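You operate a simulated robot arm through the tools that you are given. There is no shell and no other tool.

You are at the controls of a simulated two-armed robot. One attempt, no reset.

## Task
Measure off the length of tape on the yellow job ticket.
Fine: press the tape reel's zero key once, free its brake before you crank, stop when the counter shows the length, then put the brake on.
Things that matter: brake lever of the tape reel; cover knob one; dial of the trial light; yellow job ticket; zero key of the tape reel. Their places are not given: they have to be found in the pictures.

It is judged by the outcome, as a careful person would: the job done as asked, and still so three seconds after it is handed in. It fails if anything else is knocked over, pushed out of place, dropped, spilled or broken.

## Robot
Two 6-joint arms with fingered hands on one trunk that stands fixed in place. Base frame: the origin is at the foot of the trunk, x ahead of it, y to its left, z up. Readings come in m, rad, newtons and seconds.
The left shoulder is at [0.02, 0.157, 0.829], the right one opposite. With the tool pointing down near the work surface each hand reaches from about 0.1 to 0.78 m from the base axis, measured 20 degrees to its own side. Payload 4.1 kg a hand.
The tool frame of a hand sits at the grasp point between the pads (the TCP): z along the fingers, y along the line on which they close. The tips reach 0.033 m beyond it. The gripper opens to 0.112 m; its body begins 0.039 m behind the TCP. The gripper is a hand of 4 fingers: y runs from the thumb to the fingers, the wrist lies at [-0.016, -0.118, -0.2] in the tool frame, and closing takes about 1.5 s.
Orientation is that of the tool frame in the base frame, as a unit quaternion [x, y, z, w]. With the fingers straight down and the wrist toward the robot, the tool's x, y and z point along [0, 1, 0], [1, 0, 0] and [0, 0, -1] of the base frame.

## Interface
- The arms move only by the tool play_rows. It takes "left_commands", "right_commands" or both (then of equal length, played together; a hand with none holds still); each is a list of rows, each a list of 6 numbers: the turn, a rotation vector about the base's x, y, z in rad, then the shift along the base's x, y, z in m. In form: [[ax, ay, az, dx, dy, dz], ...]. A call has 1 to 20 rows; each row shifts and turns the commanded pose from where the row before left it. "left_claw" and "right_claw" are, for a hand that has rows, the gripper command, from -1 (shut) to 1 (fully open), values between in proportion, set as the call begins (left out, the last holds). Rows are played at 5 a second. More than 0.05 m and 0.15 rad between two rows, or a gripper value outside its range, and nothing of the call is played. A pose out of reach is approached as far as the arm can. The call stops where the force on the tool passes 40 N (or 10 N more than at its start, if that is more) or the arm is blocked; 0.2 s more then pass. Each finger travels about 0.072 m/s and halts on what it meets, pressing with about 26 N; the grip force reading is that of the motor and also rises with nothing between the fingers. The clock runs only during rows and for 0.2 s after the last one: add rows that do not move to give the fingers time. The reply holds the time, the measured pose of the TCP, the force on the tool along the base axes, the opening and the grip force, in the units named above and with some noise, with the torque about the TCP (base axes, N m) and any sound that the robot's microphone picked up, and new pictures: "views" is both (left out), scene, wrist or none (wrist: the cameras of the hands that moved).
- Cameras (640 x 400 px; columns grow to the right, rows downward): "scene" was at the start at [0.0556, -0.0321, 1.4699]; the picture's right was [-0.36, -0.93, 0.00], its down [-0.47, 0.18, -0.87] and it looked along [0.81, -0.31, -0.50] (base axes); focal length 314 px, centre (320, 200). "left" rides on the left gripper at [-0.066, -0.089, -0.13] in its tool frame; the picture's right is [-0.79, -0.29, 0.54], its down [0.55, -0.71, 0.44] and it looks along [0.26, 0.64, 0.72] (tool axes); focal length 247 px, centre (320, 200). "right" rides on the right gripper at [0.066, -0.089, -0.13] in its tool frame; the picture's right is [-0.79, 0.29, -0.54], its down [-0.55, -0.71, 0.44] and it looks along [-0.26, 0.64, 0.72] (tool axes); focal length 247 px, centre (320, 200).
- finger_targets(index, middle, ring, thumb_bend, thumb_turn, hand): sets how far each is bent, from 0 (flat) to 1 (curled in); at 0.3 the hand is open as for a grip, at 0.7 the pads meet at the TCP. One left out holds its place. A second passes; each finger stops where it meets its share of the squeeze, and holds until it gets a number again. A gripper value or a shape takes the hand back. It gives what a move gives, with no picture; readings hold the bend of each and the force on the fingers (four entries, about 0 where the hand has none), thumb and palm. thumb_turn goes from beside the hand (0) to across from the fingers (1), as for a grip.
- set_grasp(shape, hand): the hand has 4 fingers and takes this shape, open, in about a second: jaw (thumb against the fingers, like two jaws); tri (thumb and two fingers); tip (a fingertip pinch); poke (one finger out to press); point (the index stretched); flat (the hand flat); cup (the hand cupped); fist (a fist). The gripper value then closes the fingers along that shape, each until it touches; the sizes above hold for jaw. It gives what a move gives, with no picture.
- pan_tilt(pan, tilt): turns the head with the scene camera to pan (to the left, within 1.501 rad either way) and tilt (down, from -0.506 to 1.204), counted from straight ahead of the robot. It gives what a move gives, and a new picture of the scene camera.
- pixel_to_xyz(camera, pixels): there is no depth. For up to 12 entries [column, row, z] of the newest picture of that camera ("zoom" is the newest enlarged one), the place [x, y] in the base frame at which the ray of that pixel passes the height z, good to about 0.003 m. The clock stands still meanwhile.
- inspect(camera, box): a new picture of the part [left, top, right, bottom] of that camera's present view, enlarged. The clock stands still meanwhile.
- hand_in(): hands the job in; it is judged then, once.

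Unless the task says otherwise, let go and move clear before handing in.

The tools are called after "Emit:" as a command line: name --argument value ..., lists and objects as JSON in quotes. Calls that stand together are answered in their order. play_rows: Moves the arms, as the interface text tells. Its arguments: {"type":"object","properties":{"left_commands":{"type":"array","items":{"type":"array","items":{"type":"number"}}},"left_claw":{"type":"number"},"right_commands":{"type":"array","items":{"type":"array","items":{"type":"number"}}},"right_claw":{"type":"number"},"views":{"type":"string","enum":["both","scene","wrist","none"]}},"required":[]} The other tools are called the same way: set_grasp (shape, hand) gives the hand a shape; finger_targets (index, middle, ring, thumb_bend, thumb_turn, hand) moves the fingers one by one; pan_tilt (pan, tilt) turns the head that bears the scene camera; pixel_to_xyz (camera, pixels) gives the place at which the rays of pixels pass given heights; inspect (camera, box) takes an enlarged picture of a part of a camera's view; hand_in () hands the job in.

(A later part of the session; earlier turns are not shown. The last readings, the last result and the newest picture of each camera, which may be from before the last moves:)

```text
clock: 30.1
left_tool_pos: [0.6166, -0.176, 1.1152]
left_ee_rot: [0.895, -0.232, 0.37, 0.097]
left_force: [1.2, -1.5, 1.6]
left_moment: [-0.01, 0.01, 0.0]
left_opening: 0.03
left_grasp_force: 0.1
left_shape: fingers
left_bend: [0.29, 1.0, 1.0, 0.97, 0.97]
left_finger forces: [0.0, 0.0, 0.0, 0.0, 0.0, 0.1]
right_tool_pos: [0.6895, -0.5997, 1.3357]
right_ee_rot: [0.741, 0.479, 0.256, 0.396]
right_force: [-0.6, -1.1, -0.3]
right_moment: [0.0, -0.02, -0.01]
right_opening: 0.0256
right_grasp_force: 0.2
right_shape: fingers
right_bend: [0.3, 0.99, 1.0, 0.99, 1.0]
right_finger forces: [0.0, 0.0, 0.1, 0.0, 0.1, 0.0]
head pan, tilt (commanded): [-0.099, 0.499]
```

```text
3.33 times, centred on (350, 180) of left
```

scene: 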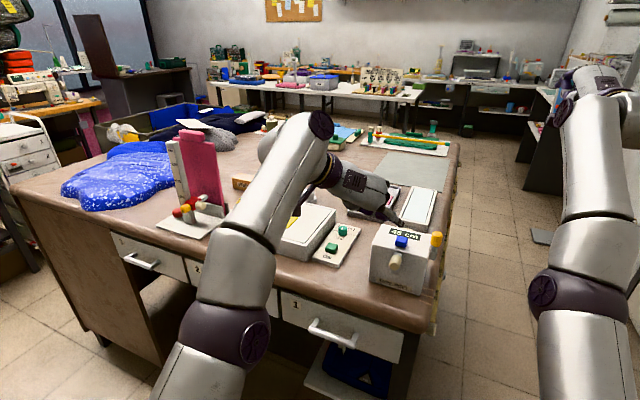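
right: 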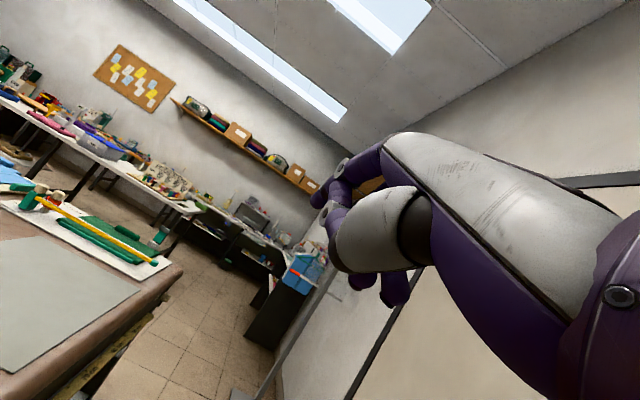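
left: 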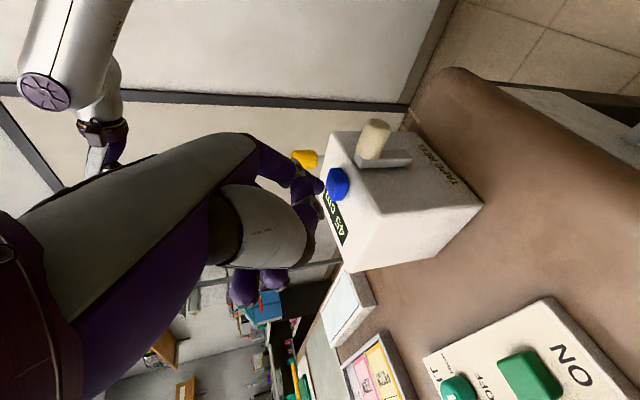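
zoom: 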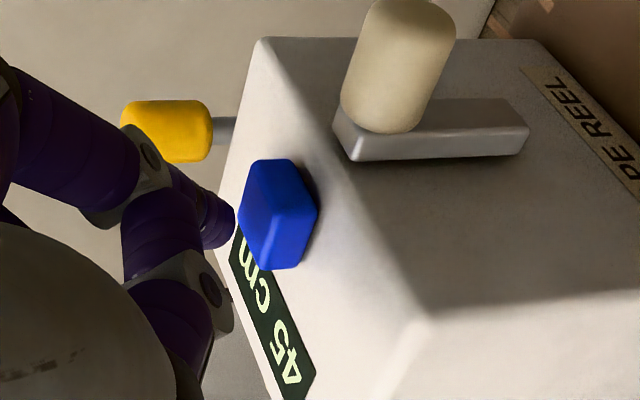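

The tip is now about (0.596,-0.243,1.083), roughly 7 mm too far back over the key's rear edge. I'll correct by (-0.005,+0.005) and lower in small steps.

Emit:
play_rows --left_commands '[[0, 0, 0, -0.005, 0.005, 0], [0, 0, 0, 0, 0, -0.004], [0, 0, 0, 0, 0, -0.004]]' --views "none"

Emit:
inspect --camera "scene" --box '[360, 200, 440, 280]'

Emit:
inspect --camera "left" --box '[280, 120, 420, 240]'

```text
clock: 30.9
left_tool_pos: [0.6118, -0.1696, 1.1085]
left_ee_rot: [0.895, -0.231, 0.37, 0.096]
left_force: [0.3, -1.4, 0.7]
left_moment: [-0.02, 0.0, 0.0]
left_opening: 0.0298
left_grasp_force: 0.4
left_shape: fingers
left_bend: [0.29, 1.0, 1.0, 0.97, 0.97]
left_finger forces: [0.2, 0.1, 0.0, 0.0, 0.1, 0.0]
right_tool_pos: [0.6891, -0.5985, 1.3359]
right_ee_rot: [0.741, 0.479, 0.256, 0.396]
right_force: [0.3, -0.2, 0.2]
right_moment: [-0.01, -0.01, -0.04]
right_opening: 0.0258
right_grasp_force: 0.0
right_shape: fingers
right_bend: [0.3, 0.99, 1.0, 0.99, 1.0]
right_finger forces: [0.1, 0.0, 0.1, 0.1, 0.1, 0.1]
head pan, tilt (commanded): [-0.099, 0.499]
```

```text
5.00 times, centred on (400, 240) of scene
```

zoom: 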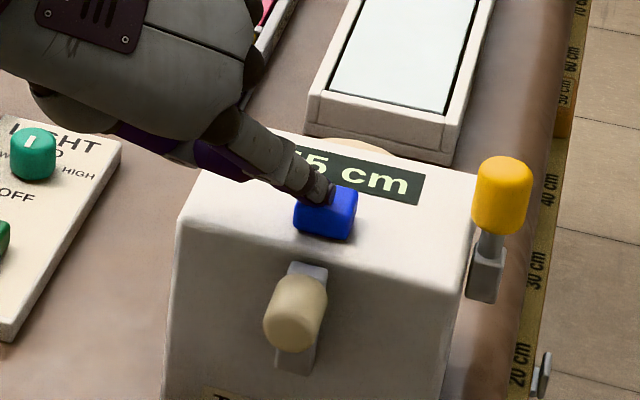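

```text
3.33 times, centred on (350, 180) of left
```

zoom: 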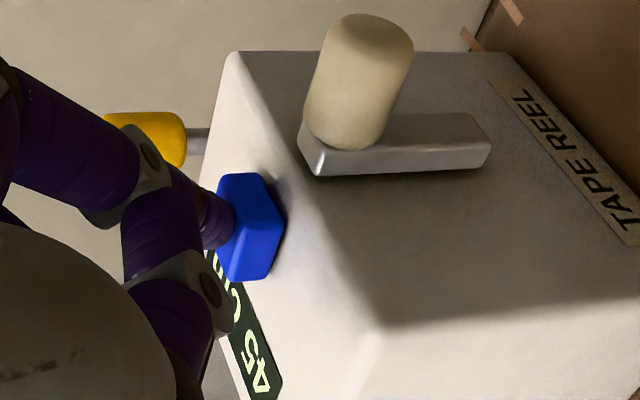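

The tip is on the key and just touching (index force 0.2, counter still "45 cm"). I'll press down in 3 mm steps.

Emit:
play_rows --left_commands '[[0, 0, 0, 0, 0, -0.003], [0, 0, 0, 0, 0, -0.003]]' --views "none"

Emit:
inspect --camera "scene" --box '[360, 200, 440, 280]'

```text
clock: 31.5
left_tool_pos: [0.6114, -0.1691, 1.1019]
left_ee_rot: [0.895, -0.231, 0.37, 0.096]
left_force: [1.4, 0.0, 3.5]
left_moment: [-0.2, 0.07, 0.07]
left_opening: 0.03
left_grasp_force: 1.3
left_shape: fingers
left_bend: [0.29, 1.0, 1.0, 0.97, 0.97]
left_finger forces: [3.1, 0.1, 0.0, 0.0, 0.0, 0.1]
right_tool_pos: [0.689, -0.5984, 1.3371]
right_ee_rot: [0.741, 0.479, 0.256, 0.396]
right_force: [-0.4, -0.2, -0.6]
right_moment: [-0.01, 0.0, 0.02]
right_opening: 0.0258
right_grasp_force: 0.1
right_shape: fingers
right_bend: [0.3, 0.99, 1.0, 0.99, 1.0]
right_finger forces: [0.0, 0.0, 0.0, 0.1, 0.0, 0.0]
head pan, tilt (commanded): [-0.099, 0.499]
heard: click
```

```text
5.00 times, centred on (400, 240) of scene
```

zoom: 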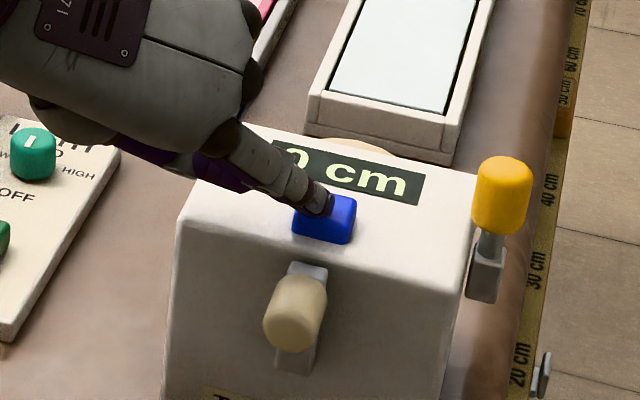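

A click was heard and the counter now shows "0 cm". I'll lift straight up off the key and look at the counter and the lever.

Emit:
play_rows --left_commands '[[0, 0, 0, 0, 0, 0.012], [0, 0, 0, 0, 0, 0.02], [0, 0, 0, -0.005, 0.005, 0.025]]' --views "both"

Emit:
inspect --camera "scene" --box '[360, 200, 460, 300]'

Emit:
inspect --camera "left" --box '[280, 100, 480, 260]'

```text
clock: 32.3
left_tool_pos: [0.6041, -0.1636, 1.1574]
left_ee_rot: [0.895, -0.231, 0.369, 0.096]
left_force: [0.1, 1.3, -0.4]
left_moment: [0.01, -0.03, -0.01]
left_opening: 0.0297
left_grasp_force: 0.1
left_shape: fingers
left_bend: [0.29, 1.0, 1.0, 0.97, 0.97]
left_finger forces: [0.0, 0.0, 0.0, 0.1, 0.0, 0.0]
right_tool_pos: [0.689, -0.5987, 1.3376]
right_ee_rot: [0.741, 0.479, 0.256, 0.396]
right_force: [0.0, -0.6, 0.3]
right_moment: [-0.05, 0.01, 0.01]
right_opening: 0.0259
right_grasp_force: 0.0
right_shape: fingers
right_bend: [0.3, 0.99, 1.0, 0.99, 1.0]
right_finger forces: [0.1, 0.1, 0.0, 0.0, 0.0, 0.0]
head pan, tilt (commanded): [-0.099, 0.499]
```

scene: 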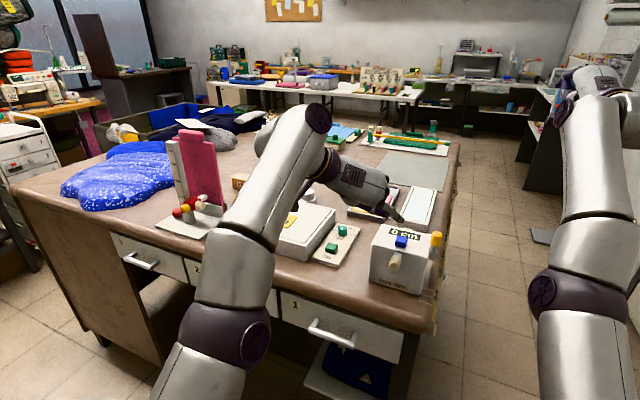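
left: 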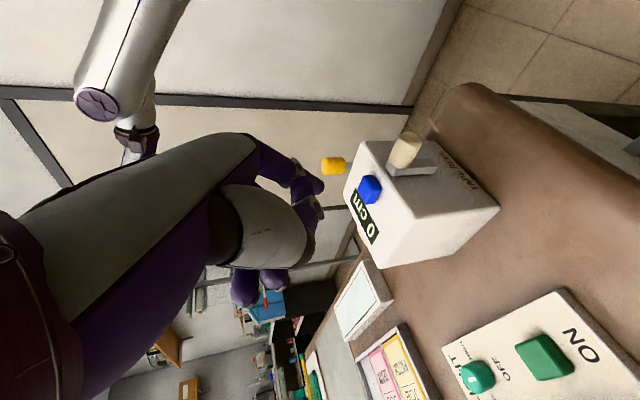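

```text
4.00 times, centred on (410, 250) of scene
```

zoom: 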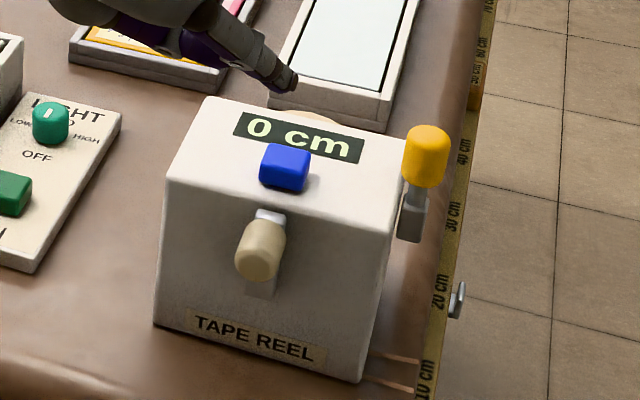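

```text
2.50 times, centred on (380, 180) of left
```

zoom: 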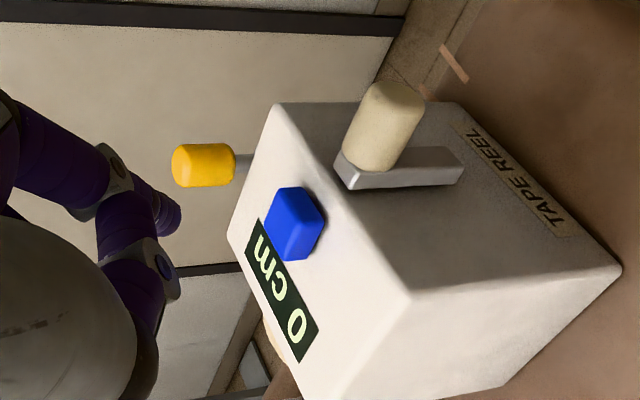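

The counter reads "0 cm" and the left camera has a clear view of the crank arm and lever. I'll triangulate the crank arm's ends and handle for the turning circle, and the lever again.

Emit:
pixel_to_xyz --camera "left" --pixels '[[410.8, 137.2, 1.06], [410.8, 137.2, 1.04], [437.2, 166, 1.02], [437.2, 166, 1.0], [388.4, 168.8, 1.07], [388.4, 168.8, 1.05], [334, 166, 1.1], [334, 166, 1.07], [347, 166, 1.06], [347, 166, 1.04]]'

Emit:
pixel_to_xyz --camera "scene" --pixels '[[394.25, 265.5, 1.06], [394.25, 265.5, 1.04], [395.5, 273.75, 1.02], [395.5, 273.75, 1.0], [397.75, 253, 1.07], [397.75, 253, 1.05], [436, 238.5, 1.1], [436, 238.5, 1.07], [434, 249.6, 1.06], [434, 249.6, 1.04]]'

Emit:
inspect --camera "left" --box '[360, 110, 460, 210]'

```text
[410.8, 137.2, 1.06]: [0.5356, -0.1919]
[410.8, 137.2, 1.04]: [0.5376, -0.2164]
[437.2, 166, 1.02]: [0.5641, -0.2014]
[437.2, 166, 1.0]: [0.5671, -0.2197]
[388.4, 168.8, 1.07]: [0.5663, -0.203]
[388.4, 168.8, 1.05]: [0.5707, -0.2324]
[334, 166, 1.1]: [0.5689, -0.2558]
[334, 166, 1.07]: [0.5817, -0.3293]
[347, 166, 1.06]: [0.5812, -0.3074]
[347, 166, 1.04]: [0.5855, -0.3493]
```

```text
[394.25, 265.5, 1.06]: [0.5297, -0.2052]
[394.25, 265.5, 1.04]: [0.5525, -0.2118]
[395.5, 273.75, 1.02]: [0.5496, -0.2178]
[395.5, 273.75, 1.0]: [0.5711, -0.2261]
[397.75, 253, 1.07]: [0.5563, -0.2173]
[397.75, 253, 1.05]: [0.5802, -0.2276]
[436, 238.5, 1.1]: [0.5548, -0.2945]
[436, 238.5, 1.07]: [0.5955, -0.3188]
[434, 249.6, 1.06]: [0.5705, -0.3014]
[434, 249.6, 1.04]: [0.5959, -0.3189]
```

```text
4.00 times, centred on (410, 160) of left
```

zoom: 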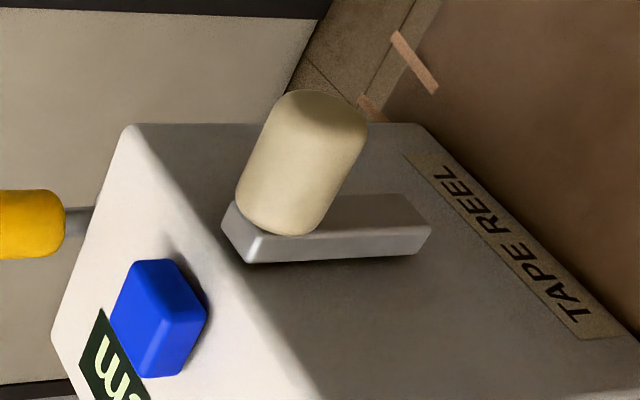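

Handle axis is at z≈1.045 with the pivot near z≈1.005, so the crank radius is about 0.035–0.04 m. Before cranking I need the brake; I'll zoom on the lever from both cameras to judge its swing direction.

Emit:
inspect --camera "scene" --box '[418, 222, 454, 268]'

Emit:
inspect --camera "left" --box '[310, 140, 370, 190]'

Emit:
inspect --camera "right" --box '[0, 200, 200, 400]'

```text
8.70 times, centred on (436, 245) of scene
```

zoom: 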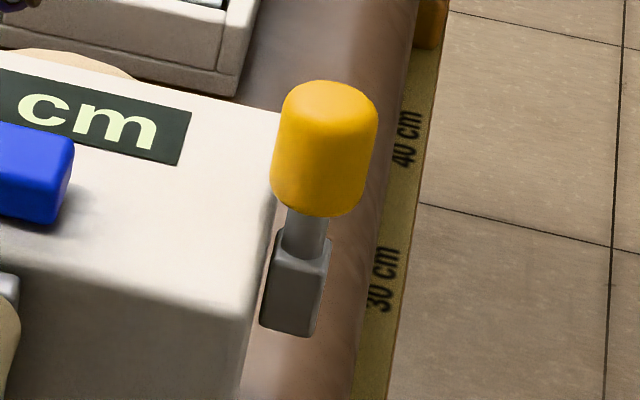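

```text
8.00 times, centred on (340, 165) of left
```

zoom: 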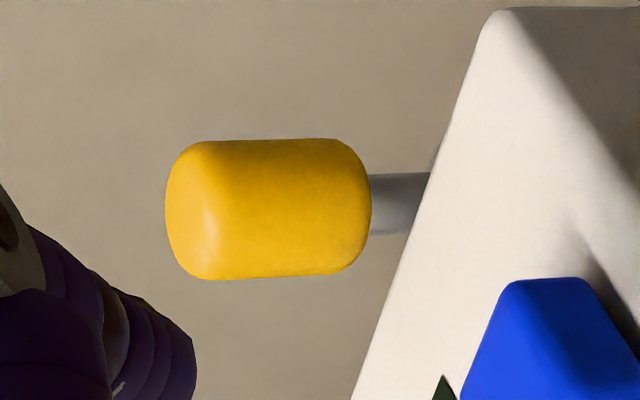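

```text
2.00 times, centred on (100, 300) of right
```

zoom: 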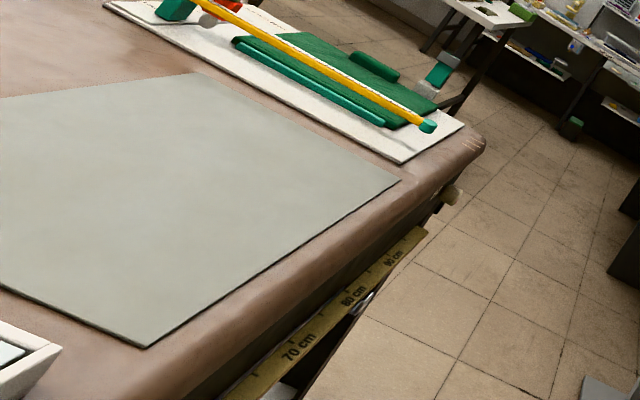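

The lever stands upright on a block on the right face, so it most likely swings fore-aft. I'll bring the index tip in front of the yellow grip (about 4 cm on the robot side), to push it gently away first.

Emit:
play_rows --left_commands '[[0, 0, 0, -0.0193, -0.0305, 0], [0, 0, 0, -0.0193, -0.0305, 0], [0, 0, 0, 0, 0, -0.018], [0, 0, 0, 0, 0, -0.018]]' --views "both"

Emit:
inspect --camera "scene" --box '[380, 200, 470, 280]'

Emit:
inspect --camera "left" --box '[260, 100, 420, 240]'

```text
clock: 33.3
left_tool_pos: [0.5697, -0.2265, 1.1228]
left_ee_rot: [0.895, -0.231, 0.37, 0.097]
left_force: [0.6, -0.2, -0.7]
left_moment: [-0.01, -0.02, -0.01]
left_opening: 0.03
left_grasp_force: 0.1
left_shape: fingers
left_bend: [0.29, 1.0, 1.0, 0.97, 0.97]
left_finger forces: [0.0, 0.1, 0.0, 0.0, 0.0, 0.1]
right_tool_pos: [0.6887, -0.598, 1.3358]
right_ee_rot: [0.741, 0.479, 0.256, 0.395]
right_force: [1.3, -0.6, 1.0]
right_moment: [0.01, 0.03, 0.0]
right_opening: 0.0256
right_grasp_force: 0.2
right_shape: fingers
right_bend: [0.3, 0.99, 1.0, 0.99, 1.0]
right_finger forces: [0.1, 0.0, 0.1, 0.0, 0.0, 0.0]
head pan, tilt (commanded): [-0.099, 0.499]
```

scene: 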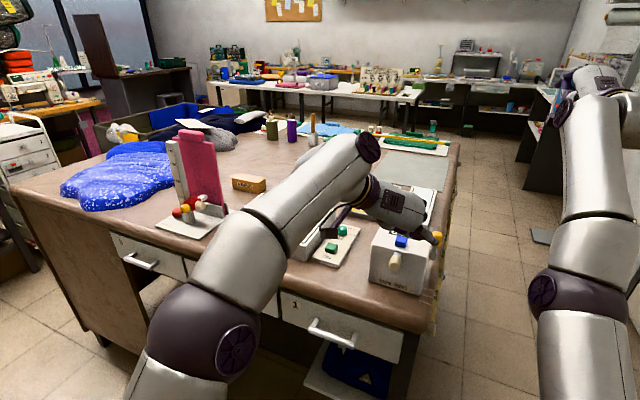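
left: 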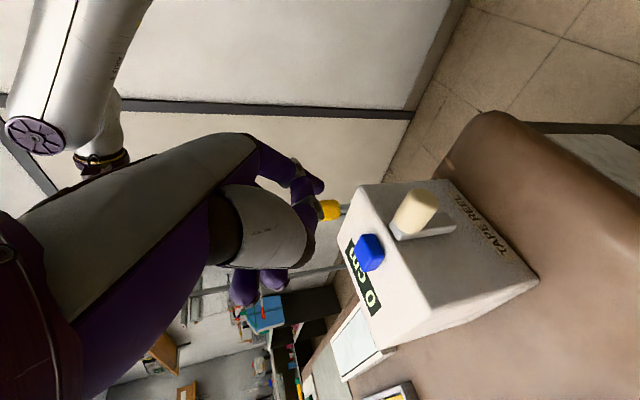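

```text
5.00 times, centred on (425, 240) of scene
```

zoom: 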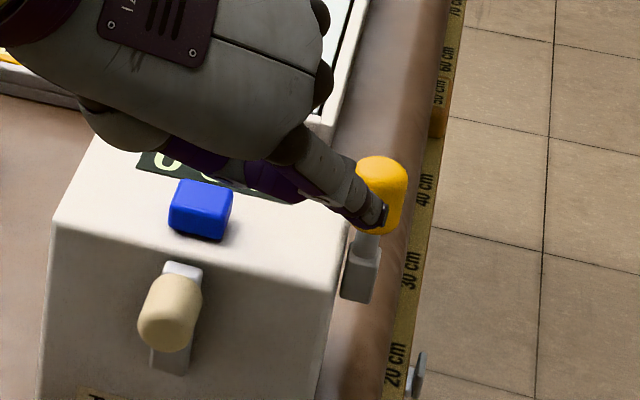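

```text
2.86 times, centred on (340, 170) of left
```

zoom: 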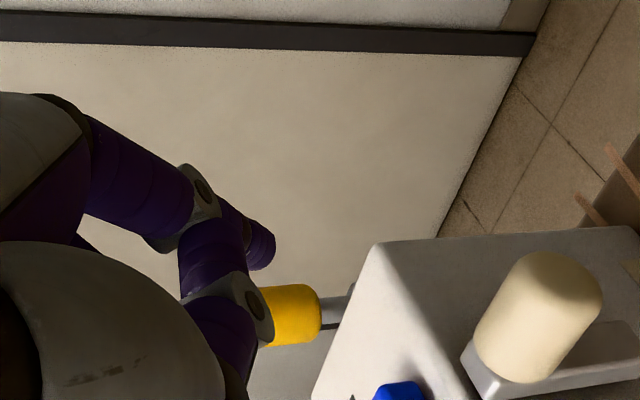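

The fingertip (0.549,-0.294,1.091) is directly in front of the yellow grip with about 1.5 cm gap. I'll push along the reel's forward direction in small steps, watching force and lever.

Emit:
play_rows --left_commands '[[0, 0, 0, 0.0087, -0.0049, 0], [0, 0, 0, 0.0061, -0.0034, 0], [0, 0, 0, 0.0044, -0.0024, 0], [0, 0, 0, 0.0044, -0.0024, 0]]' --views "none"

Emit:
inspect --camera "scene" --box '[380, 200, 470, 280]'

Emit:
inspect --camera "left" --box '[260, 100, 420, 240]'

```text
clock: 34.3
left_tool_pos: [0.5911, -0.2375, 1.1228]
left_ee_rot: [0.894, -0.231, 0.37, 0.097]
left_force: [-5.2, 4.6, 2.1]
left_moment: [-0.01, 0.17, -0.42]
left_opening: 0.0301
left_grasp_force: 4.1
left_shape: fingers
left_bend: [0.29, 1.0, 1.0, 0.97, 0.97]
left_finger forces: [7.3, 0.0, 0.0, 0.0, 0.0, 0.0]
right_tool_pos: [0.6893, -0.5993, 1.3367]
right_ee_rot: [0.74, 0.479, 0.256, 0.396]
right_force: [-0.1, -0.3, -0.6]
right_moment: [0.01, -0.01, 0.01]
right_opening: 0.0257
right_grasp_force: 0.1
right_shape: fingers
right_bend: [0.3, 0.99, 1.0, 0.99, 1.0]
right_finger forces: [0.0, 0.1, 0.1, 0.1, 0.0, 0.1]
head pan, tilt (commanded): [-0.099, 0.499]
```

```text
5.00 times, centred on (425, 240) of scene
```

zoom: 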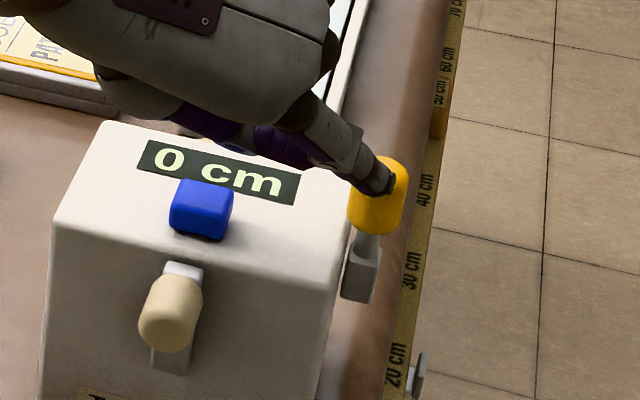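

```text
2.86 times, centred on (340, 170) of left
```

zoom: 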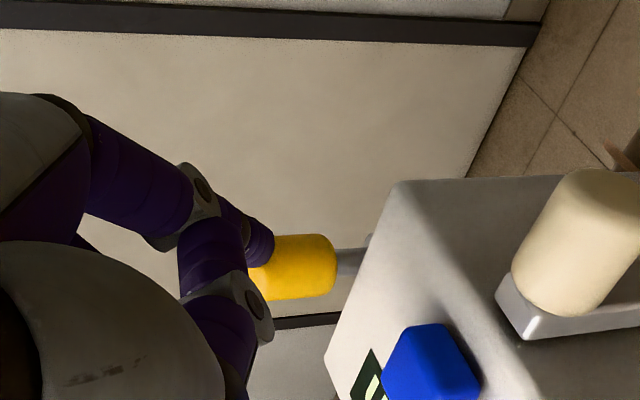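

Pushing away meets a firm stop (about 7 N with no movement), so the lever probably has to come toward the robot. I'll back off, lift over the grip and come down behind it to pull it toward me.

Emit:
play_rows --left_commands '[[0, 0, 0, -0.01, 0.0056, 0], [0, 0, 0, 0, 0, 0.027], [0, 0, 0, 0.0175, -0.0098, 0], [0, 0, 0, 0.0175, -0.0098, 0], [0, 0, 0, 0.0175, -0.0098, 0]]' --views "none"

Emit:
inspect --camera "scene" --box '[380, 190, 470, 280]'

Emit:
inspect --camera "left" --box '[260, 100, 420, 240]'

```text
clock: 35.5
left_tool_pos: [0.5915, -0.2314, 1.1229]
left_ee_rot: [0.895, -0.231, 0.37, 0.096]
left_force: [-0.7, -0.8, 0.9]
left_moment: [-0.02, -0.01, 0.01]
left_opening: 0.0302
left_grasp_force: 0.0
left_shape: fingers
left_bend: [0.29, 1.0, 1.0, 0.97, 0.97]
left_finger forces: [0.1, 0.0, 0.0, 0.1, 0.0, 0.0]
left hand out of reach, approached as far as the arm can: row 1, 2, 3, 4, 5
right_tool_pos: [0.6902, -0.5991, 1.3371]
right_ee_rot: [0.741, 0.48, 0.256, 0.395]
right_force: [0.3, 0.4, 0.1]
right_moment: [0.0, 0.02, -0.02]
right_opening: 0.0259
right_grasp_force: 0.0
right_shape: fingers
right_bend: [0.3, 0.99, 1.0, 0.99, 1.0]
right_finger forces: [0.0, 0.0, 0.1, 0.1, 0.1, 0.0]
head pan, tilt (commanded): [-0.099, 0.499]
```

```text
4.44 times, centred on (425, 235) of scene
```

zoom: 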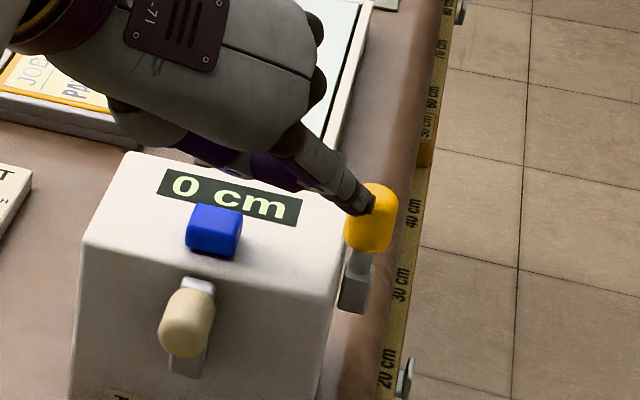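

```text
2.86 times, centred on (340, 170) of left
```

zoom: 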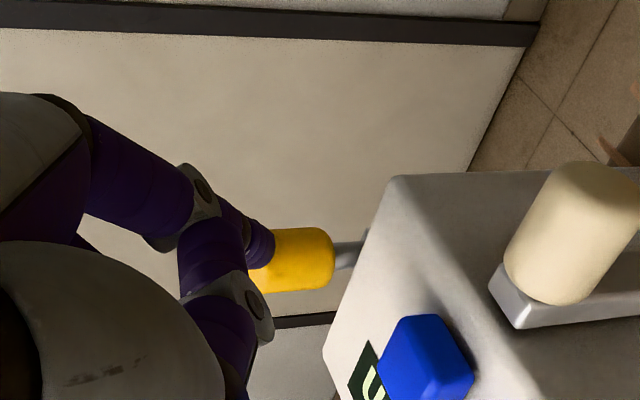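

The left arm now also reports a reach limit and only crept to (0.5915,-0.2314,1.1229), just touching nothing (forces ~0). I'll test small separate moves to learn which directions are free.

Emit:
play_rows --left_commands '[[0, 0, 0, -0.02, 0.02, 0]]' --views "none"

Emit:
play_rows --left_commands '[[0, 0, 0, -0.03, 0.0, 0.02]]' --views "none"

```text
clock: 35.9
left_tool_pos: [0.5906, -0.2233, 1.137]
left_ee_rot: [0.895, -0.232, 0.369, 0.097]
left_force: [0.6, 0.0, 0.1]
left_moment: [0.0, 0.03, 0.03]
left_opening: 0.0302
left_grasp_force: 0.1
left_shape: fingers
left_bend: [0.29, 1.0, 1.0, 0.97, 0.97]
left_finger forces: [0.0, 0.1, 0.0, 0.0, 0.0, 0.0]
left hand out of reach, approached as far as the arm can: row 1
right_tool_pos: [0.6897, -0.5995, 1.3366]
right_ee_rot: [0.74, 0.48, 0.256, 0.395]
right_force: [-0.1, -0.8, 0.0]
right_moment: [0.01, -0.01, 0.02]
right_opening: 0.0259
right_grasp_force: 0.1
right_shape: fingers
right_bend: [0.3, 0.99, 1.0, 0.99, 1.0]
right_finger forces: [0.0, 0.1, 0.0, 0.0, 0.0, 0.0]
head pan, tilt (commanded): [-0.099, 0.499]
```

```text
clock: 36.3
left_tool_pos: [0.5702, -0.2266, 1.1608]
left_ee_rot: [0.895, -0.232, 0.369, 0.097]
left_force: [0.3, -0.8, -0.5]
left_moment: [0.03, -0.01, 0.0]
left_opening: 0.0299
left_grasp_force: 0.0
left_shape: fingers
left_bend: [0.29, 1.0, 1.0, 0.97, 0.97]
left_finger forces: [0.0, 0.0, 0.0, 0.0, 0.1, 0.0]
left hand out of reach, approached as far as the arm can: row 1
right_tool_pos: [0.6887, -0.5996, 1.3364]
right_ee_rot: [0.741, 0.479, 0.256, 0.395]
right_force: [0.5, -0.3, -0.1]
right_moment: [0.02, -0.03, 0.0]
right_opening: 0.0257
right_grasp_force: 0.1
right_shape: fingers
right_bend: [0.3, 0.99, 1.0, 0.99, 1.0]
right_finger forces: [0.1, 0.0, 0.1, 0.1, 0.1, 0.1]
head pan, tilt (commanded): [-0.099, 0.499]
```

Each move only slides along a surface, i.e. the elbow is again straight and the solver cannot bend it with pure shifts. I'll first back off and up along that surface for clearance, then pitch the hand downward about the wrist, which should force the elbow to bend in its allowed direction.

Emit:
play_rows --left_commands '[[0, 0, 0, -0.03, 0.0, 0.02], [0, 0, 0, -0.03, 0.0, 0.02]]' --views "none"

Emit:
play_rows --left_commands '[[0.068, 0.122, 0, -0.0165, 0.0092, -0.0186], [0.068, 0.122, 0, -0.0165, 0.0092, -0.0186]]' --views "scene"

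```text
clock: 36.9
left_tool_pos: [0.5251, -0.2383, 1.2124]
left_ee_rot: [0.895, -0.232, 0.369, 0.096]
left_force: [0.7, -0.1, -0.7]
left_moment: [-0.01, 0.04, -0.01]
left_opening: 0.0299
left_grasp_force: 0.1
left_shape: fingers
left_bend: [0.29, 1.0, 1.0, 0.97, 0.97]
left_finger forces: [0.0, 0.0, 0.0, 0.1, 0.0, 0.0]
left hand out of reach, approached as far as the arm can: row 1, 2
right_tool_pos: [0.6895, -0.5989, 1.3355]
right_ee_rot: [0.741, 0.48, 0.256, 0.395]
right_force: [0.9, -0.6, -0.1]
right_moment: [-0.02, -0.02, -0.02]
right_opening: 0.0257
right_grasp_force: 0.1
right_shape: fingers
right_bend: [0.3, 0.99, 1.0, 0.99, 1.0]
right_finger forces: [0.0, 0.1, 0.0, 0.0, 0.0, 0.0]
head pan, tilt (commanded): [-0.099, 0.499]
```

```text
clock: 37.5
left_tool_pos: [0.4903, -0.2193, 1.1753]
left_ee_rot: [0.938, -0.242, 0.24, 0.063]
left_force: [-0.6, 0.5, -0.6]
left_moment: [-0.03, -0.03, -0.02]
left_opening: 0.0303
left_grasp_force: 0.1
left_shape: fingers
left_bend: [0.29, 1.0, 1.0, 0.97, 0.97]
left_finger forces: [0.0, 0.0, 0.0, 0.0, 0.0, 0.0]
right_tool_pos: [0.6887, -0.5988, 1.3368]
right_ee_rot: [0.74, 0.48, 0.256, 0.395]
right_force: [-0.1, 0.5, 0.6]
right_moment: [0.03, -0.01, -0.02]
right_opening: 0.0256
right_grasp_force: 0.0
right_shape: fingers
right_bend: [0.3, 0.99, 1.0, 0.99, 1.0]
right_finger forces: [0.1, 0.0, 0.0, 0.0, 0.0, 0.1]
head pan, tilt (commanded): [-0.099, 0.499]
```

scene: 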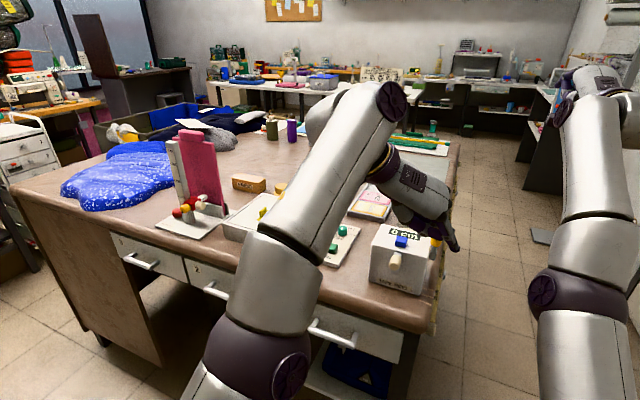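

The pitch-down worked with no reach warning, so the elbow is bending again. I'll pull the hand inward and up-left gently to get well away from that limit.

Emit:
play_rows --left_commands '[[0, 0, 0, -0.02, 0.02, 0], [0, 0, 0, -0.02, 0.02, 0], [0, 0, 0, -0.02, 0.02, 0]]' --views "scene"

```text
clock: 38.3
left_tool_pos: [0.4331, -0.1606, 1.1761]
left_ee_rot: [0.937, -0.243, 0.242, 0.063]
left_force: [0.4, 0.3, 0.4]
left_moment: [0.03, 0.01, 0.01]
left_opening: 0.0303
left_grasp_force: 0.0
left_shape: fingers
left_bend: [0.29, 1.0, 1.0, 0.97, 0.97]
left_finger forces: [0.1, 0.0, 0.0, 0.1, 0.1, 0.1]
right_tool_pos: [0.6884, -0.599, 1.3363]
right_ee_rot: [0.74, 0.479, 0.256, 0.396]
right_force: [0.5, -0.1, 0.5]
right_moment: [-0.01, -0.03, 0.03]
right_opening: 0.0258
right_grasp_force: 0.1
right_shape: fingers
right_bend: [0.3, 0.99, 1.0, 0.99, 1.0]
right_finger forces: [0.0, 0.0, 0.0, 0.0, 0.0, 0.0]
head pan, tilt (commanded): [-0.099, 0.499]
```

scene: 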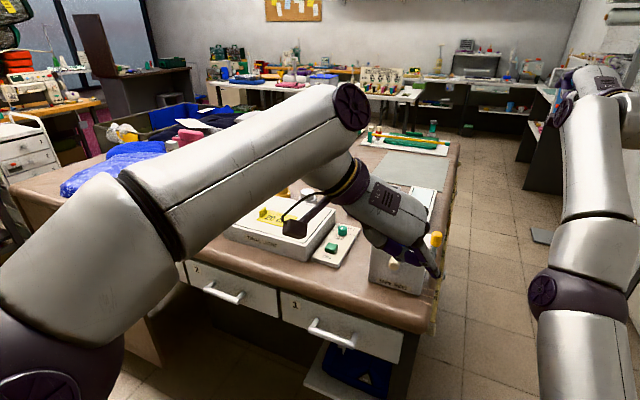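

The left arm is free again with the elbow folded outward. I'll apply the same trick to the right arm: pitch its hand downward about the wrist, then pull inward.

Emit:
play_rows --right_commands '[[0.087, 0.109, 0, -0.0014, 0.0011, -0.0307], [0.087, 0.109, 0, -0.0014, 0.0011, -0.0307]]' --views "none"

Emit:
play_rows --right_commands '[[0, 0, 0, -0.03, -0.005, -0.01], [0, 0, 0, -0.03, -0.005, -0.01]]' --views "scene"

```text
clock: 38.9
left_tool_pos: [0.4327, -0.1602, 1.1758]
left_ee_rot: [0.938, -0.242, 0.241, 0.063]
left_force: [0.4, -0.1, 0.4]
left_moment: [-0.01, 0.0, -0.01]
left_opening: 0.03
left_grasp_force: 0.0
left_shape: fingers
left_bend: [0.29, 1.0, 1.0, 0.97, 0.97]
left_finger forces: [0.0, 0.0, 0.0, 0.0, 0.0, 0.1]
right_tool_pos: [0.6846, -0.5946, 1.2752]
right_ee_rot: [0.796, 0.495, 0.213, 0.275]
right_force: [0.7, -0.7, -1.0]
right_moment: [-0.02, 0.05, -0.02]
right_opening: 0.0259
right_grasp_force: 0.1
right_shape: fingers
right_bend: [0.3, 0.99, 1.0, 0.99, 1.0]
right_finger forces: [0.1, 0.1, 0.1, 0.0, 0.0, 0.0]
head pan, tilt (commanded): [-0.099, 0.499]
```

```text
clock: 39.5
left_tool_pos: [0.4327, -0.1602, 1.1765]
left_ee_rot: [0.938, -0.241, 0.242, 0.063]
left_force: [0.2, 0.6, -0.3]
left_moment: [-0.01, 0.0, 0.0]
left_opening: 0.0299
left_grasp_force: 0.0
left_shape: fingers
left_bend: [0.29, 1.0, 1.0, 0.97, 0.97]
left_finger forces: [0.0, 0.1, 0.0, 0.0, 0.1, 0.1]
right_tool_pos: [0.6512, -0.6245, 1.2788]
right_ee_rot: [0.796, 0.496, 0.214, 0.273]
right_force: [-0.3, 0.3, 0.2]
right_moment: [0.0, 0.03, -0.02]
right_opening: 0.0258
right_grasp_force: 0.1
right_shape: fingers
right_bend: [0.3, 0.99, 1.0, 0.99, 1.0]
right_finger forces: [0.0, 0.0, 0.0, 0.0, 0.1, 0.0]
right hand out of reach, approached as far as the arm can: row 1, 2
head pan, tilt (commanded): [-0.099, 0.499]
```

scene: 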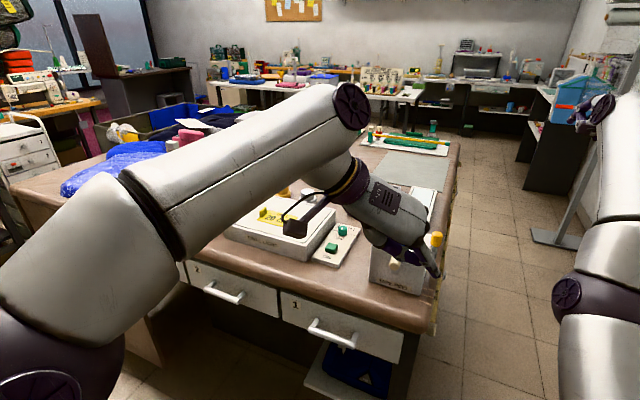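

Right-hand pitch-down was accepted but the pull-in wasn't. I'll combine pitch-down with an inward shift in the same rows.

Emit:
play_rows --right_commands '[[0.05, 0.13, 0, -0.014, 0.009, -0.04], [0.05, 0.13, 0, -0.014, 0.009, -0.04], [0.05, 0.13, 0, -0.014, 0.009, -0.04]]' --views "scene"

```text
clock: 40.3
left_tool_pos: [0.4324, -0.1604, 1.1765]
left_ee_rot: [0.937, -0.242, 0.242, 0.064]
left_force: [0.0, 1.2, -0.5]
left_moment: [0.01, -0.03, 0.0]
left_opening: 0.03
left_grasp_force: 0.1
left_shape: fingers
left_bend: [0.29, 1.0, 1.0, 0.97, 0.97]
left_finger forces: [0.0, 0.0, 0.0, 0.0, 0.1, 0.1]
right_tool_pos: [0.6223, -0.6092, 1.1736]
right_ee_rot: [0.84, 0.523, 0.093, 0.113]
right_force: [-0.3, -0.1, 0.1]
right_moment: [0.03, -0.03, 0.02]
right_opening: 0.0257
right_grasp_force: 0.0
right_shape: fingers
right_bend: [0.3, 0.99, 1.0, 0.99, 1.0]
right_finger forces: [0.0, 0.1, 0.0, 0.0, 0.0, 0.1]
right hand out of reach, approached as far as the arm can: row 1, 2, 3
head pan, tilt (commanded): [-0.099, 0.499]
```

scene: 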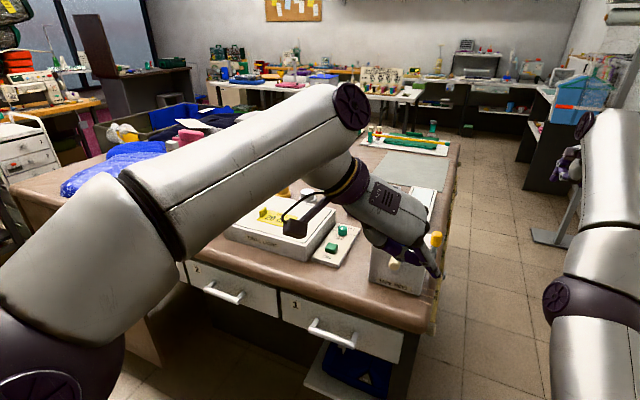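

The right arm still reports the limit on the inward part. I'll give it a purer and longer pitch-down about the wrist (no inward shift) so the elbow bends enough first.

Emit:
play_rows --right_commands '[[0.056, 0.12, 0.045, -0.0164, 0.0161, -0.0227], [0.056, 0.12, 0.045, -0.0164, 0.0161, -0.0227], [0.056, 0.12, 0.045, -0.019, 0.015, -0.018]]' --views "none"

Emit:
play_rows --right_commands '[[0, 0, 0, -0.02, 0.01, 0.0], [0, 0, 0, -0.02, 0.01, 0.0]]' --views "scene"

```text
clock: 41.1
left_tool_pos: [0.4324, -0.16, 1.1774]
left_ee_rot: [0.938, -0.242, 0.241, 0.064]
left_force: [0.4, 0.9, 0.3]
left_moment: [0.0, 0.0, 0.03]
left_opening: 0.0298
left_grasp_force: 0.0
left_shape: fingers
left_bend: [0.29, 1.0, 1.0, 0.97, 0.97]
left_finger forces: [0.0, 0.1, 0.0, 0.0, 0.0, 0.1]
right_tool_pos: [0.5703, -0.5628, 1.1092]
right_ee_rot: [0.812, 0.58, -0.008, -0.057]
right_force: [0.4, -0.1, -0.2]
right_moment: [-0.01, 0.01, -0.02]
right_opening: 0.0259
right_grasp_force: 0.0
right_shape: fingers
right_bend: [0.3, 0.99, 1.0, 0.99, 1.0]
right_finger forces: [0.1, 0.1, 0.1, 0.1, 0.0, 0.0]
head pan, tilt (commanded): [-0.099, 0.499]
```

```text
clock: 41.7
left_tool_pos: [0.4325, -0.1608, 1.1765]
left_ee_rot: [0.938, -0.242, 0.242, 0.063]
left_force: [-0.5, 0.3, -0.1]
left_moment: [0.04, -0.01, -0.01]
left_opening: 0.0303
left_grasp_force: 0.1
left_shape: fingers
left_bend: [0.29, 1.0, 1.0, 0.97, 0.97]
left_finger forces: [0.1, 0.0, 0.1, 0.0, 0.0, 0.0]
right_tool_pos: [0.5544, -0.5605, 1.1273]
right_ee_rot: [0.813, 0.58, -0.009, -0.059]
right_force: [0.3, -0.2, -0.7]
right_moment: [0.01, 0.0, -0.02]
right_opening: 0.0259
right_grasp_force: 0.1
right_shape: fingers
right_bend: [0.3, 0.99, 1.0, 0.99, 1.0]
right_finger forces: [0.0, 0.1, 0.1, 0.0, 0.0, 0.1]
right hand out of reach, approached as far as the arm can: row 1, 2
head pan, tilt (commanded): [-0.099, 0.499]
```

scene: 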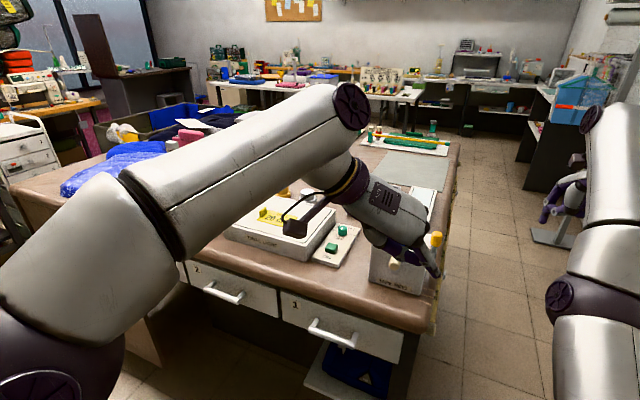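

Pitch-down is accepted but doesn't free the right elbow, so its allowed direction must be the other one. I'll pitch the hand up again about the wrist and then test the pull-in.

Emit:
play_rows --right_commands '[[-0.056, -0.12, -0.045, 0.019, -0.015, 0.018], [-0.056, -0.12, -0.045, 0.0164, -0.0161, 0.0227], [-0.056, -0.12, -0.045, 0.0164, -0.0161, 0.0227]]' --views "none"

Emit:
play_rows --right_commands '[[0, 0, 0, -0.02, 0.015, -0.015], [0, 0, 0, -0.02, 0.015, -0.015]]' --views "none"

```text
clock: 42.5
left_tool_pos: [0.4321, -0.1598, 1.1768]
left_ee_rot: [0.937, -0.243, 0.241, 0.064]
left_force: [-0.8, -0.6, 0.0]
left_moment: [-0.03, 0.02, 0.01]
left_opening: 0.0299
left_grasp_force: 0.1
left_shape: fingers
left_bend: [0.29, 1.0, 1.0, 0.97, 0.97]
left_finger forces: [0.0, 0.1, 0.0, 0.0, 0.0, 0.0]
right_tool_pos: [0.6084, -0.6094, 1.1913]
right_ee_rot: [0.84, 0.522, 0.093, 0.115]
right_force: [0.2, -0.1, -0.6]
right_moment: [-0.01, -0.03, 0.0]
right_opening: 0.0256
right_grasp_force: 0.2
right_shape: fingers
right_bend: [0.3, 0.99, 1.0, 0.99, 1.0]
right_finger forces: [0.0, 0.0, 0.1, 0.0, 0.1, 0.0]
head pan, tilt (commanded): [-0.099, 0.499]
```

```text
clock: 43.1
left_tool_pos: [0.4326, -0.1604, 1.1757]
left_ee_rot: [0.938, -0.242, 0.241, 0.064]
left_force: [0.1, -0.3, -0.5]
left_moment: [0.03, 0.01, -0.01]
left_opening: 0.0299
left_grasp_force: 0.1
left_shape: fingers
left_bend: [0.29, 1.0, 1.0, 0.97, 0.97]
left_finger forces: [0.0, 0.1, 0.0, 0.0, 0.0, 0.0]
right_tool_pos: [0.6054, -0.6112, 1.1923]
right_ee_rot: [0.841, 0.522, 0.092, 0.114]
right_force: [0.1, -0.5, 0.1]
right_moment: [-0.01, 0.01, 0.01]
right_opening: 0.0256
right_grasp_force: 0.1
right_shape: fingers
right_bend: [0.3, 0.99, 1.0, 0.99, 1.0]
right_finger forces: [0.0, 0.0, 0.0, 0.1, 0.0, 0.0]
right hand out of reach, approached as far as the arm can: row 1, 2
head pan, tilt (commanded): [-0.099, 0.499]
```

The right arm stays pinned, but its camera is on the reel's right side; yawing that hand left could show me how the lever is built (and may free the joint). I'll yaw it in steps, keeping the wrist in place.

Emit:
play_rows --right_commands '[[0, 0, 0.14, 0.0077, 0.0228, 0], [0, 0, 0.14, 0.0045, 0.0236, 0], [0, 0, 0.14, 0.0012, 0.024, 0], [0, 0, 0.14, -0.0021, 0.0239, 0], [0, 0, 0.14, -0.0054, 0.0234, 0]]' --views "both"

```text
clock: 44.3
left_tool_pos: [0.4325, -0.1607, 1.1765]
left_ee_rot: [0.938, -0.242, 0.241, 0.064]
left_force: [-0.3, -0.3, 0.2]
left_moment: [0.0, 0.0, 0.04]
left_opening: 0.03
left_grasp_force: 0.1
left_shape: fingers
left_bend: [0.29, 1.0, 1.0, 0.97, 0.97]
left_finger forces: [0.1, 0.1, 0.1, 0.0, 0.0, 0.1]
right_tool_pos: [0.6084, -0.4887, 1.1899]
right_ee_rot: [0.61, 0.779, 0.125, 0.076]
right_force: [-0.1, 0.4, -0.7]
right_moment: [0.01, 0.0, -0.01]
right_opening: 0.0255
right_grasp_force: 0.0
right_shape: fingers
right_bend: [0.3, 0.99, 1.0, 0.99, 1.0]
right_finger forces: [0.0, 0.0, 0.0, 0.1, 0.0, 0.0]
right hand out of reach, approached as far as the arm can: row 5
head pan, tilt (commanded): [-0.099, 0.499]
```

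scene: 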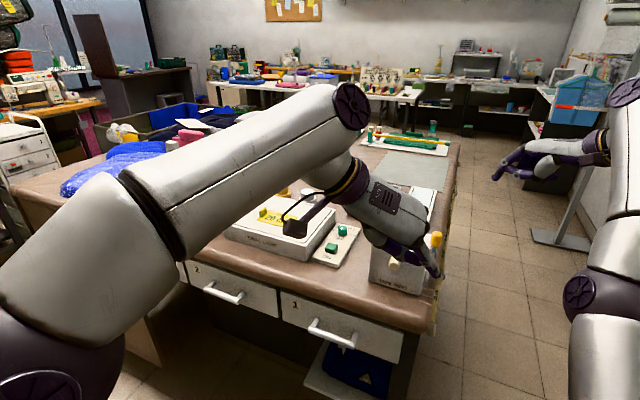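
right: 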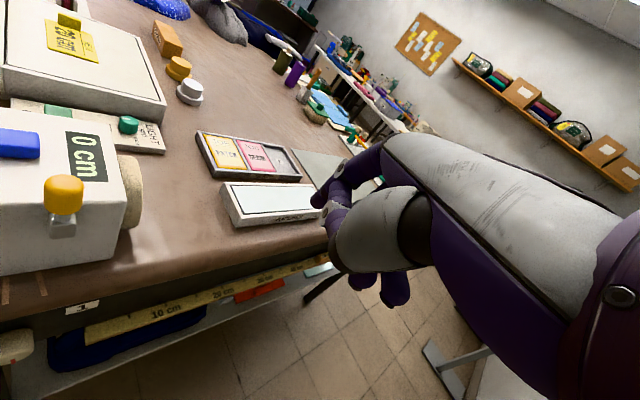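

The right camera now sees the reel's right side, with the yellow grip at (62,195) on its block at (62,228). I'll zoom in on it.

Emit:
inspect --camera "right" --box '[0, 100, 170, 300]'

Emit:
inspect --camera "right" --box '[30, 160, 100, 250]'

```text
2.00 times, centred on (85, 200) of right
```

zoom: 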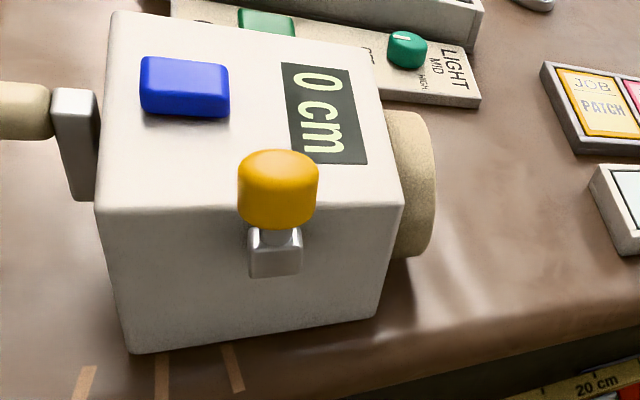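

```text
4.44 times, centred on (65, 205) of right
```

zoom: 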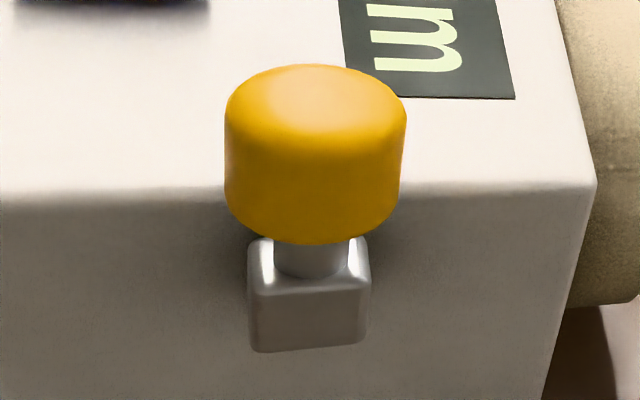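

From the side the lever is exactly upright on its block with no fore-aft tilt, and pushing away was blocked, so the free direction is likely toward the robot or outward. I'll test whether the right arm is free again with a small inward move.

Emit:
play_rows --right_commands '[[0, 0, 0, -0.02, 0.005, -0.01], [0, 0, 0, -0.02, 0.005, -0.01]]' --views "none"

```text
clock: 44.9
left_tool_pos: [0.4334, -0.1601, 1.1767]
left_ee_rot: [0.937, -0.243, 0.241, 0.063]
left_force: [0.6, -0.3, -0.1]
left_moment: [0.01, 0.05, 0.0]
left_opening: 0.0301
left_grasp_force: 0.0
left_shape: fingers
left_bend: [0.29, 1.0, 1.0, 0.97, 0.97]
left_finger forces: [0.0, 0.0, 0.0, 0.1, 0.0, 0.0]
right_tool_pos: [0.597, -0.4977, 1.1918]
right_ee_rot: [0.609, 0.779, 0.128, 0.075]
right_force: [1.3, 0.2, -0.7]
right_moment: [0.01, 0.0, 0.04]
right_opening: 0.0253
right_grasp_force: 0.0
right_shape: fingers
right_bend: [0.3, 0.99, 1.0, 0.99, 1.0]
right_finger forces: [0.1, 0.0, 0.0, 0.0, 0.0, 0.0]
right hand out of reach, approached as far as the arm can: row 1, 2
head pan, tilt (commanded): [-0.099, 0.499]
```

Still on the boundary surface. From the home posture geometry, the right elbow's bend axis should be nearer (-0.8,-0.1,0.6), so I'll rotate the hand about that axis with the wrist fixed and then test inward again.

Emit:
play_rows --right_commands '[[-0.112, -0.011, 0.083, -0.0035, -0.0043, -0.0054], [-0.112, -0.011, 0.083, -0.0035, -0.0043, -0.0054], [-0.112, -0.011, 0.083, -0.0035, -0.0043, -0.0054], [0, 0, 0, -0.02, 0.013, -0.015]]' --views "none"

```text
clock: 45.9
left_tool_pos: [0.4336, -0.161, 1.1761]
left_ee_rot: [0.938, -0.242, 0.241, 0.063]
left_force: [1.4, -0.1, -0.5]
left_moment: [0.0, -0.01, 0.01]
left_opening: 0.0298
left_grasp_force: 0.0
left_shape: fingers
left_bend: [0.29, 1.0, 1.0, 0.97, 0.97]
left_finger forces: [0.1, 0.1, 0.1, 0.0, 0.0, 0.0]
right_tool_pos: [0.5491, -0.4901, 1.1511]
right_ee_rot: [0.485, 0.857, 0.012, 0.173]
right_force: [0.9, 0.4, -0.6]
right_moment: [0.0, 0.0, -0.03]
right_opening: 0.0259
right_grasp_force: 0.0
right_shape: fingers
right_bend: [0.3, 0.99, 1.0, 0.99, 1.0]
right_finger forces: [0.0, 0.0, 0.0, 0.1, 0.0, 0.1]
head pan, tilt (commanded): [-0.099, 0.499]
```

No warnings this time, including the inward row: the right arm is freed. I'll pull it a bit further inward to get away from the limit and look.

Emit:
play_rows --right_commands '[[0, 0, 0, -0.03, 0.0, 0.01], [0, 0, 0, -0.03, 0.0, 0.01], [0, 0, 0, -0.03, 0.0, 0.01]]' --views "both"

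```text
clock: 46.7
left_tool_pos: [0.4334, -0.1605, 1.1756]
left_ee_rot: [0.938, -0.242, 0.242, 0.063]
left_force: [0.4, 0.3, 0.1]
left_moment: [0.03, 0.01, -0.01]
left_opening: 0.0301
left_grasp_force: 0.1
left_shape: fingers
left_bend: [0.29, 1.0, 1.0, 0.97, 0.97]
left_finger forces: [0.0, 0.1, 0.0, 0.0, 0.1, 0.0]
right_tool_pos: [0.4607, -0.492, 1.1801]
right_ee_rot: [0.486, 0.857, 0.013, 0.172]
right_force: [-0.5, 0.0, 0.1]
right_moment: [-0.01, -0.01, 0.0]
right_opening: 0.0255
right_grasp_force: 0.0
right_shape: fingers
right_bend: [0.3, 0.99, 1.0, 0.99, 1.0]
right_finger forces: [0.1, 0.1, 0.0, 0.1, 0.0, 0.0]
head pan, tilt (commanded): [-0.099, 0.499]
```

scene: 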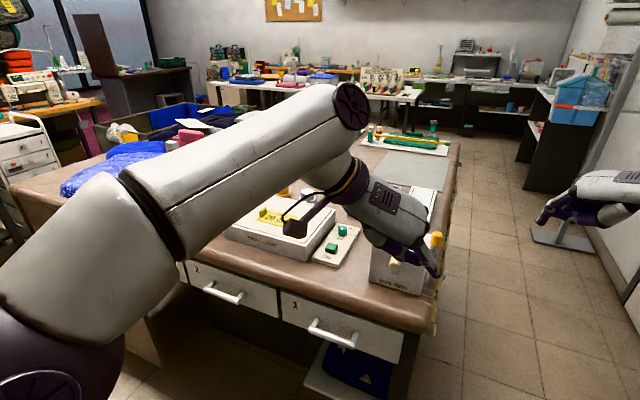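
right: 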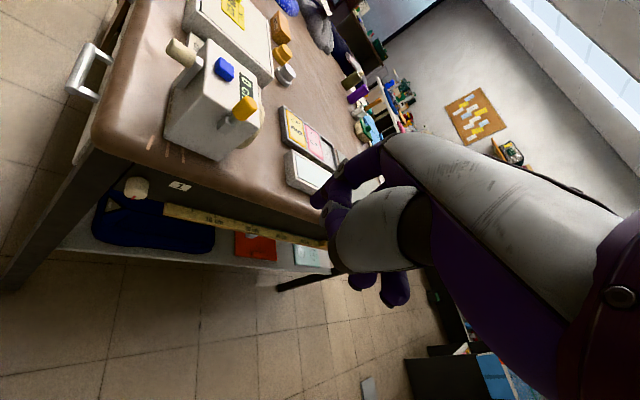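

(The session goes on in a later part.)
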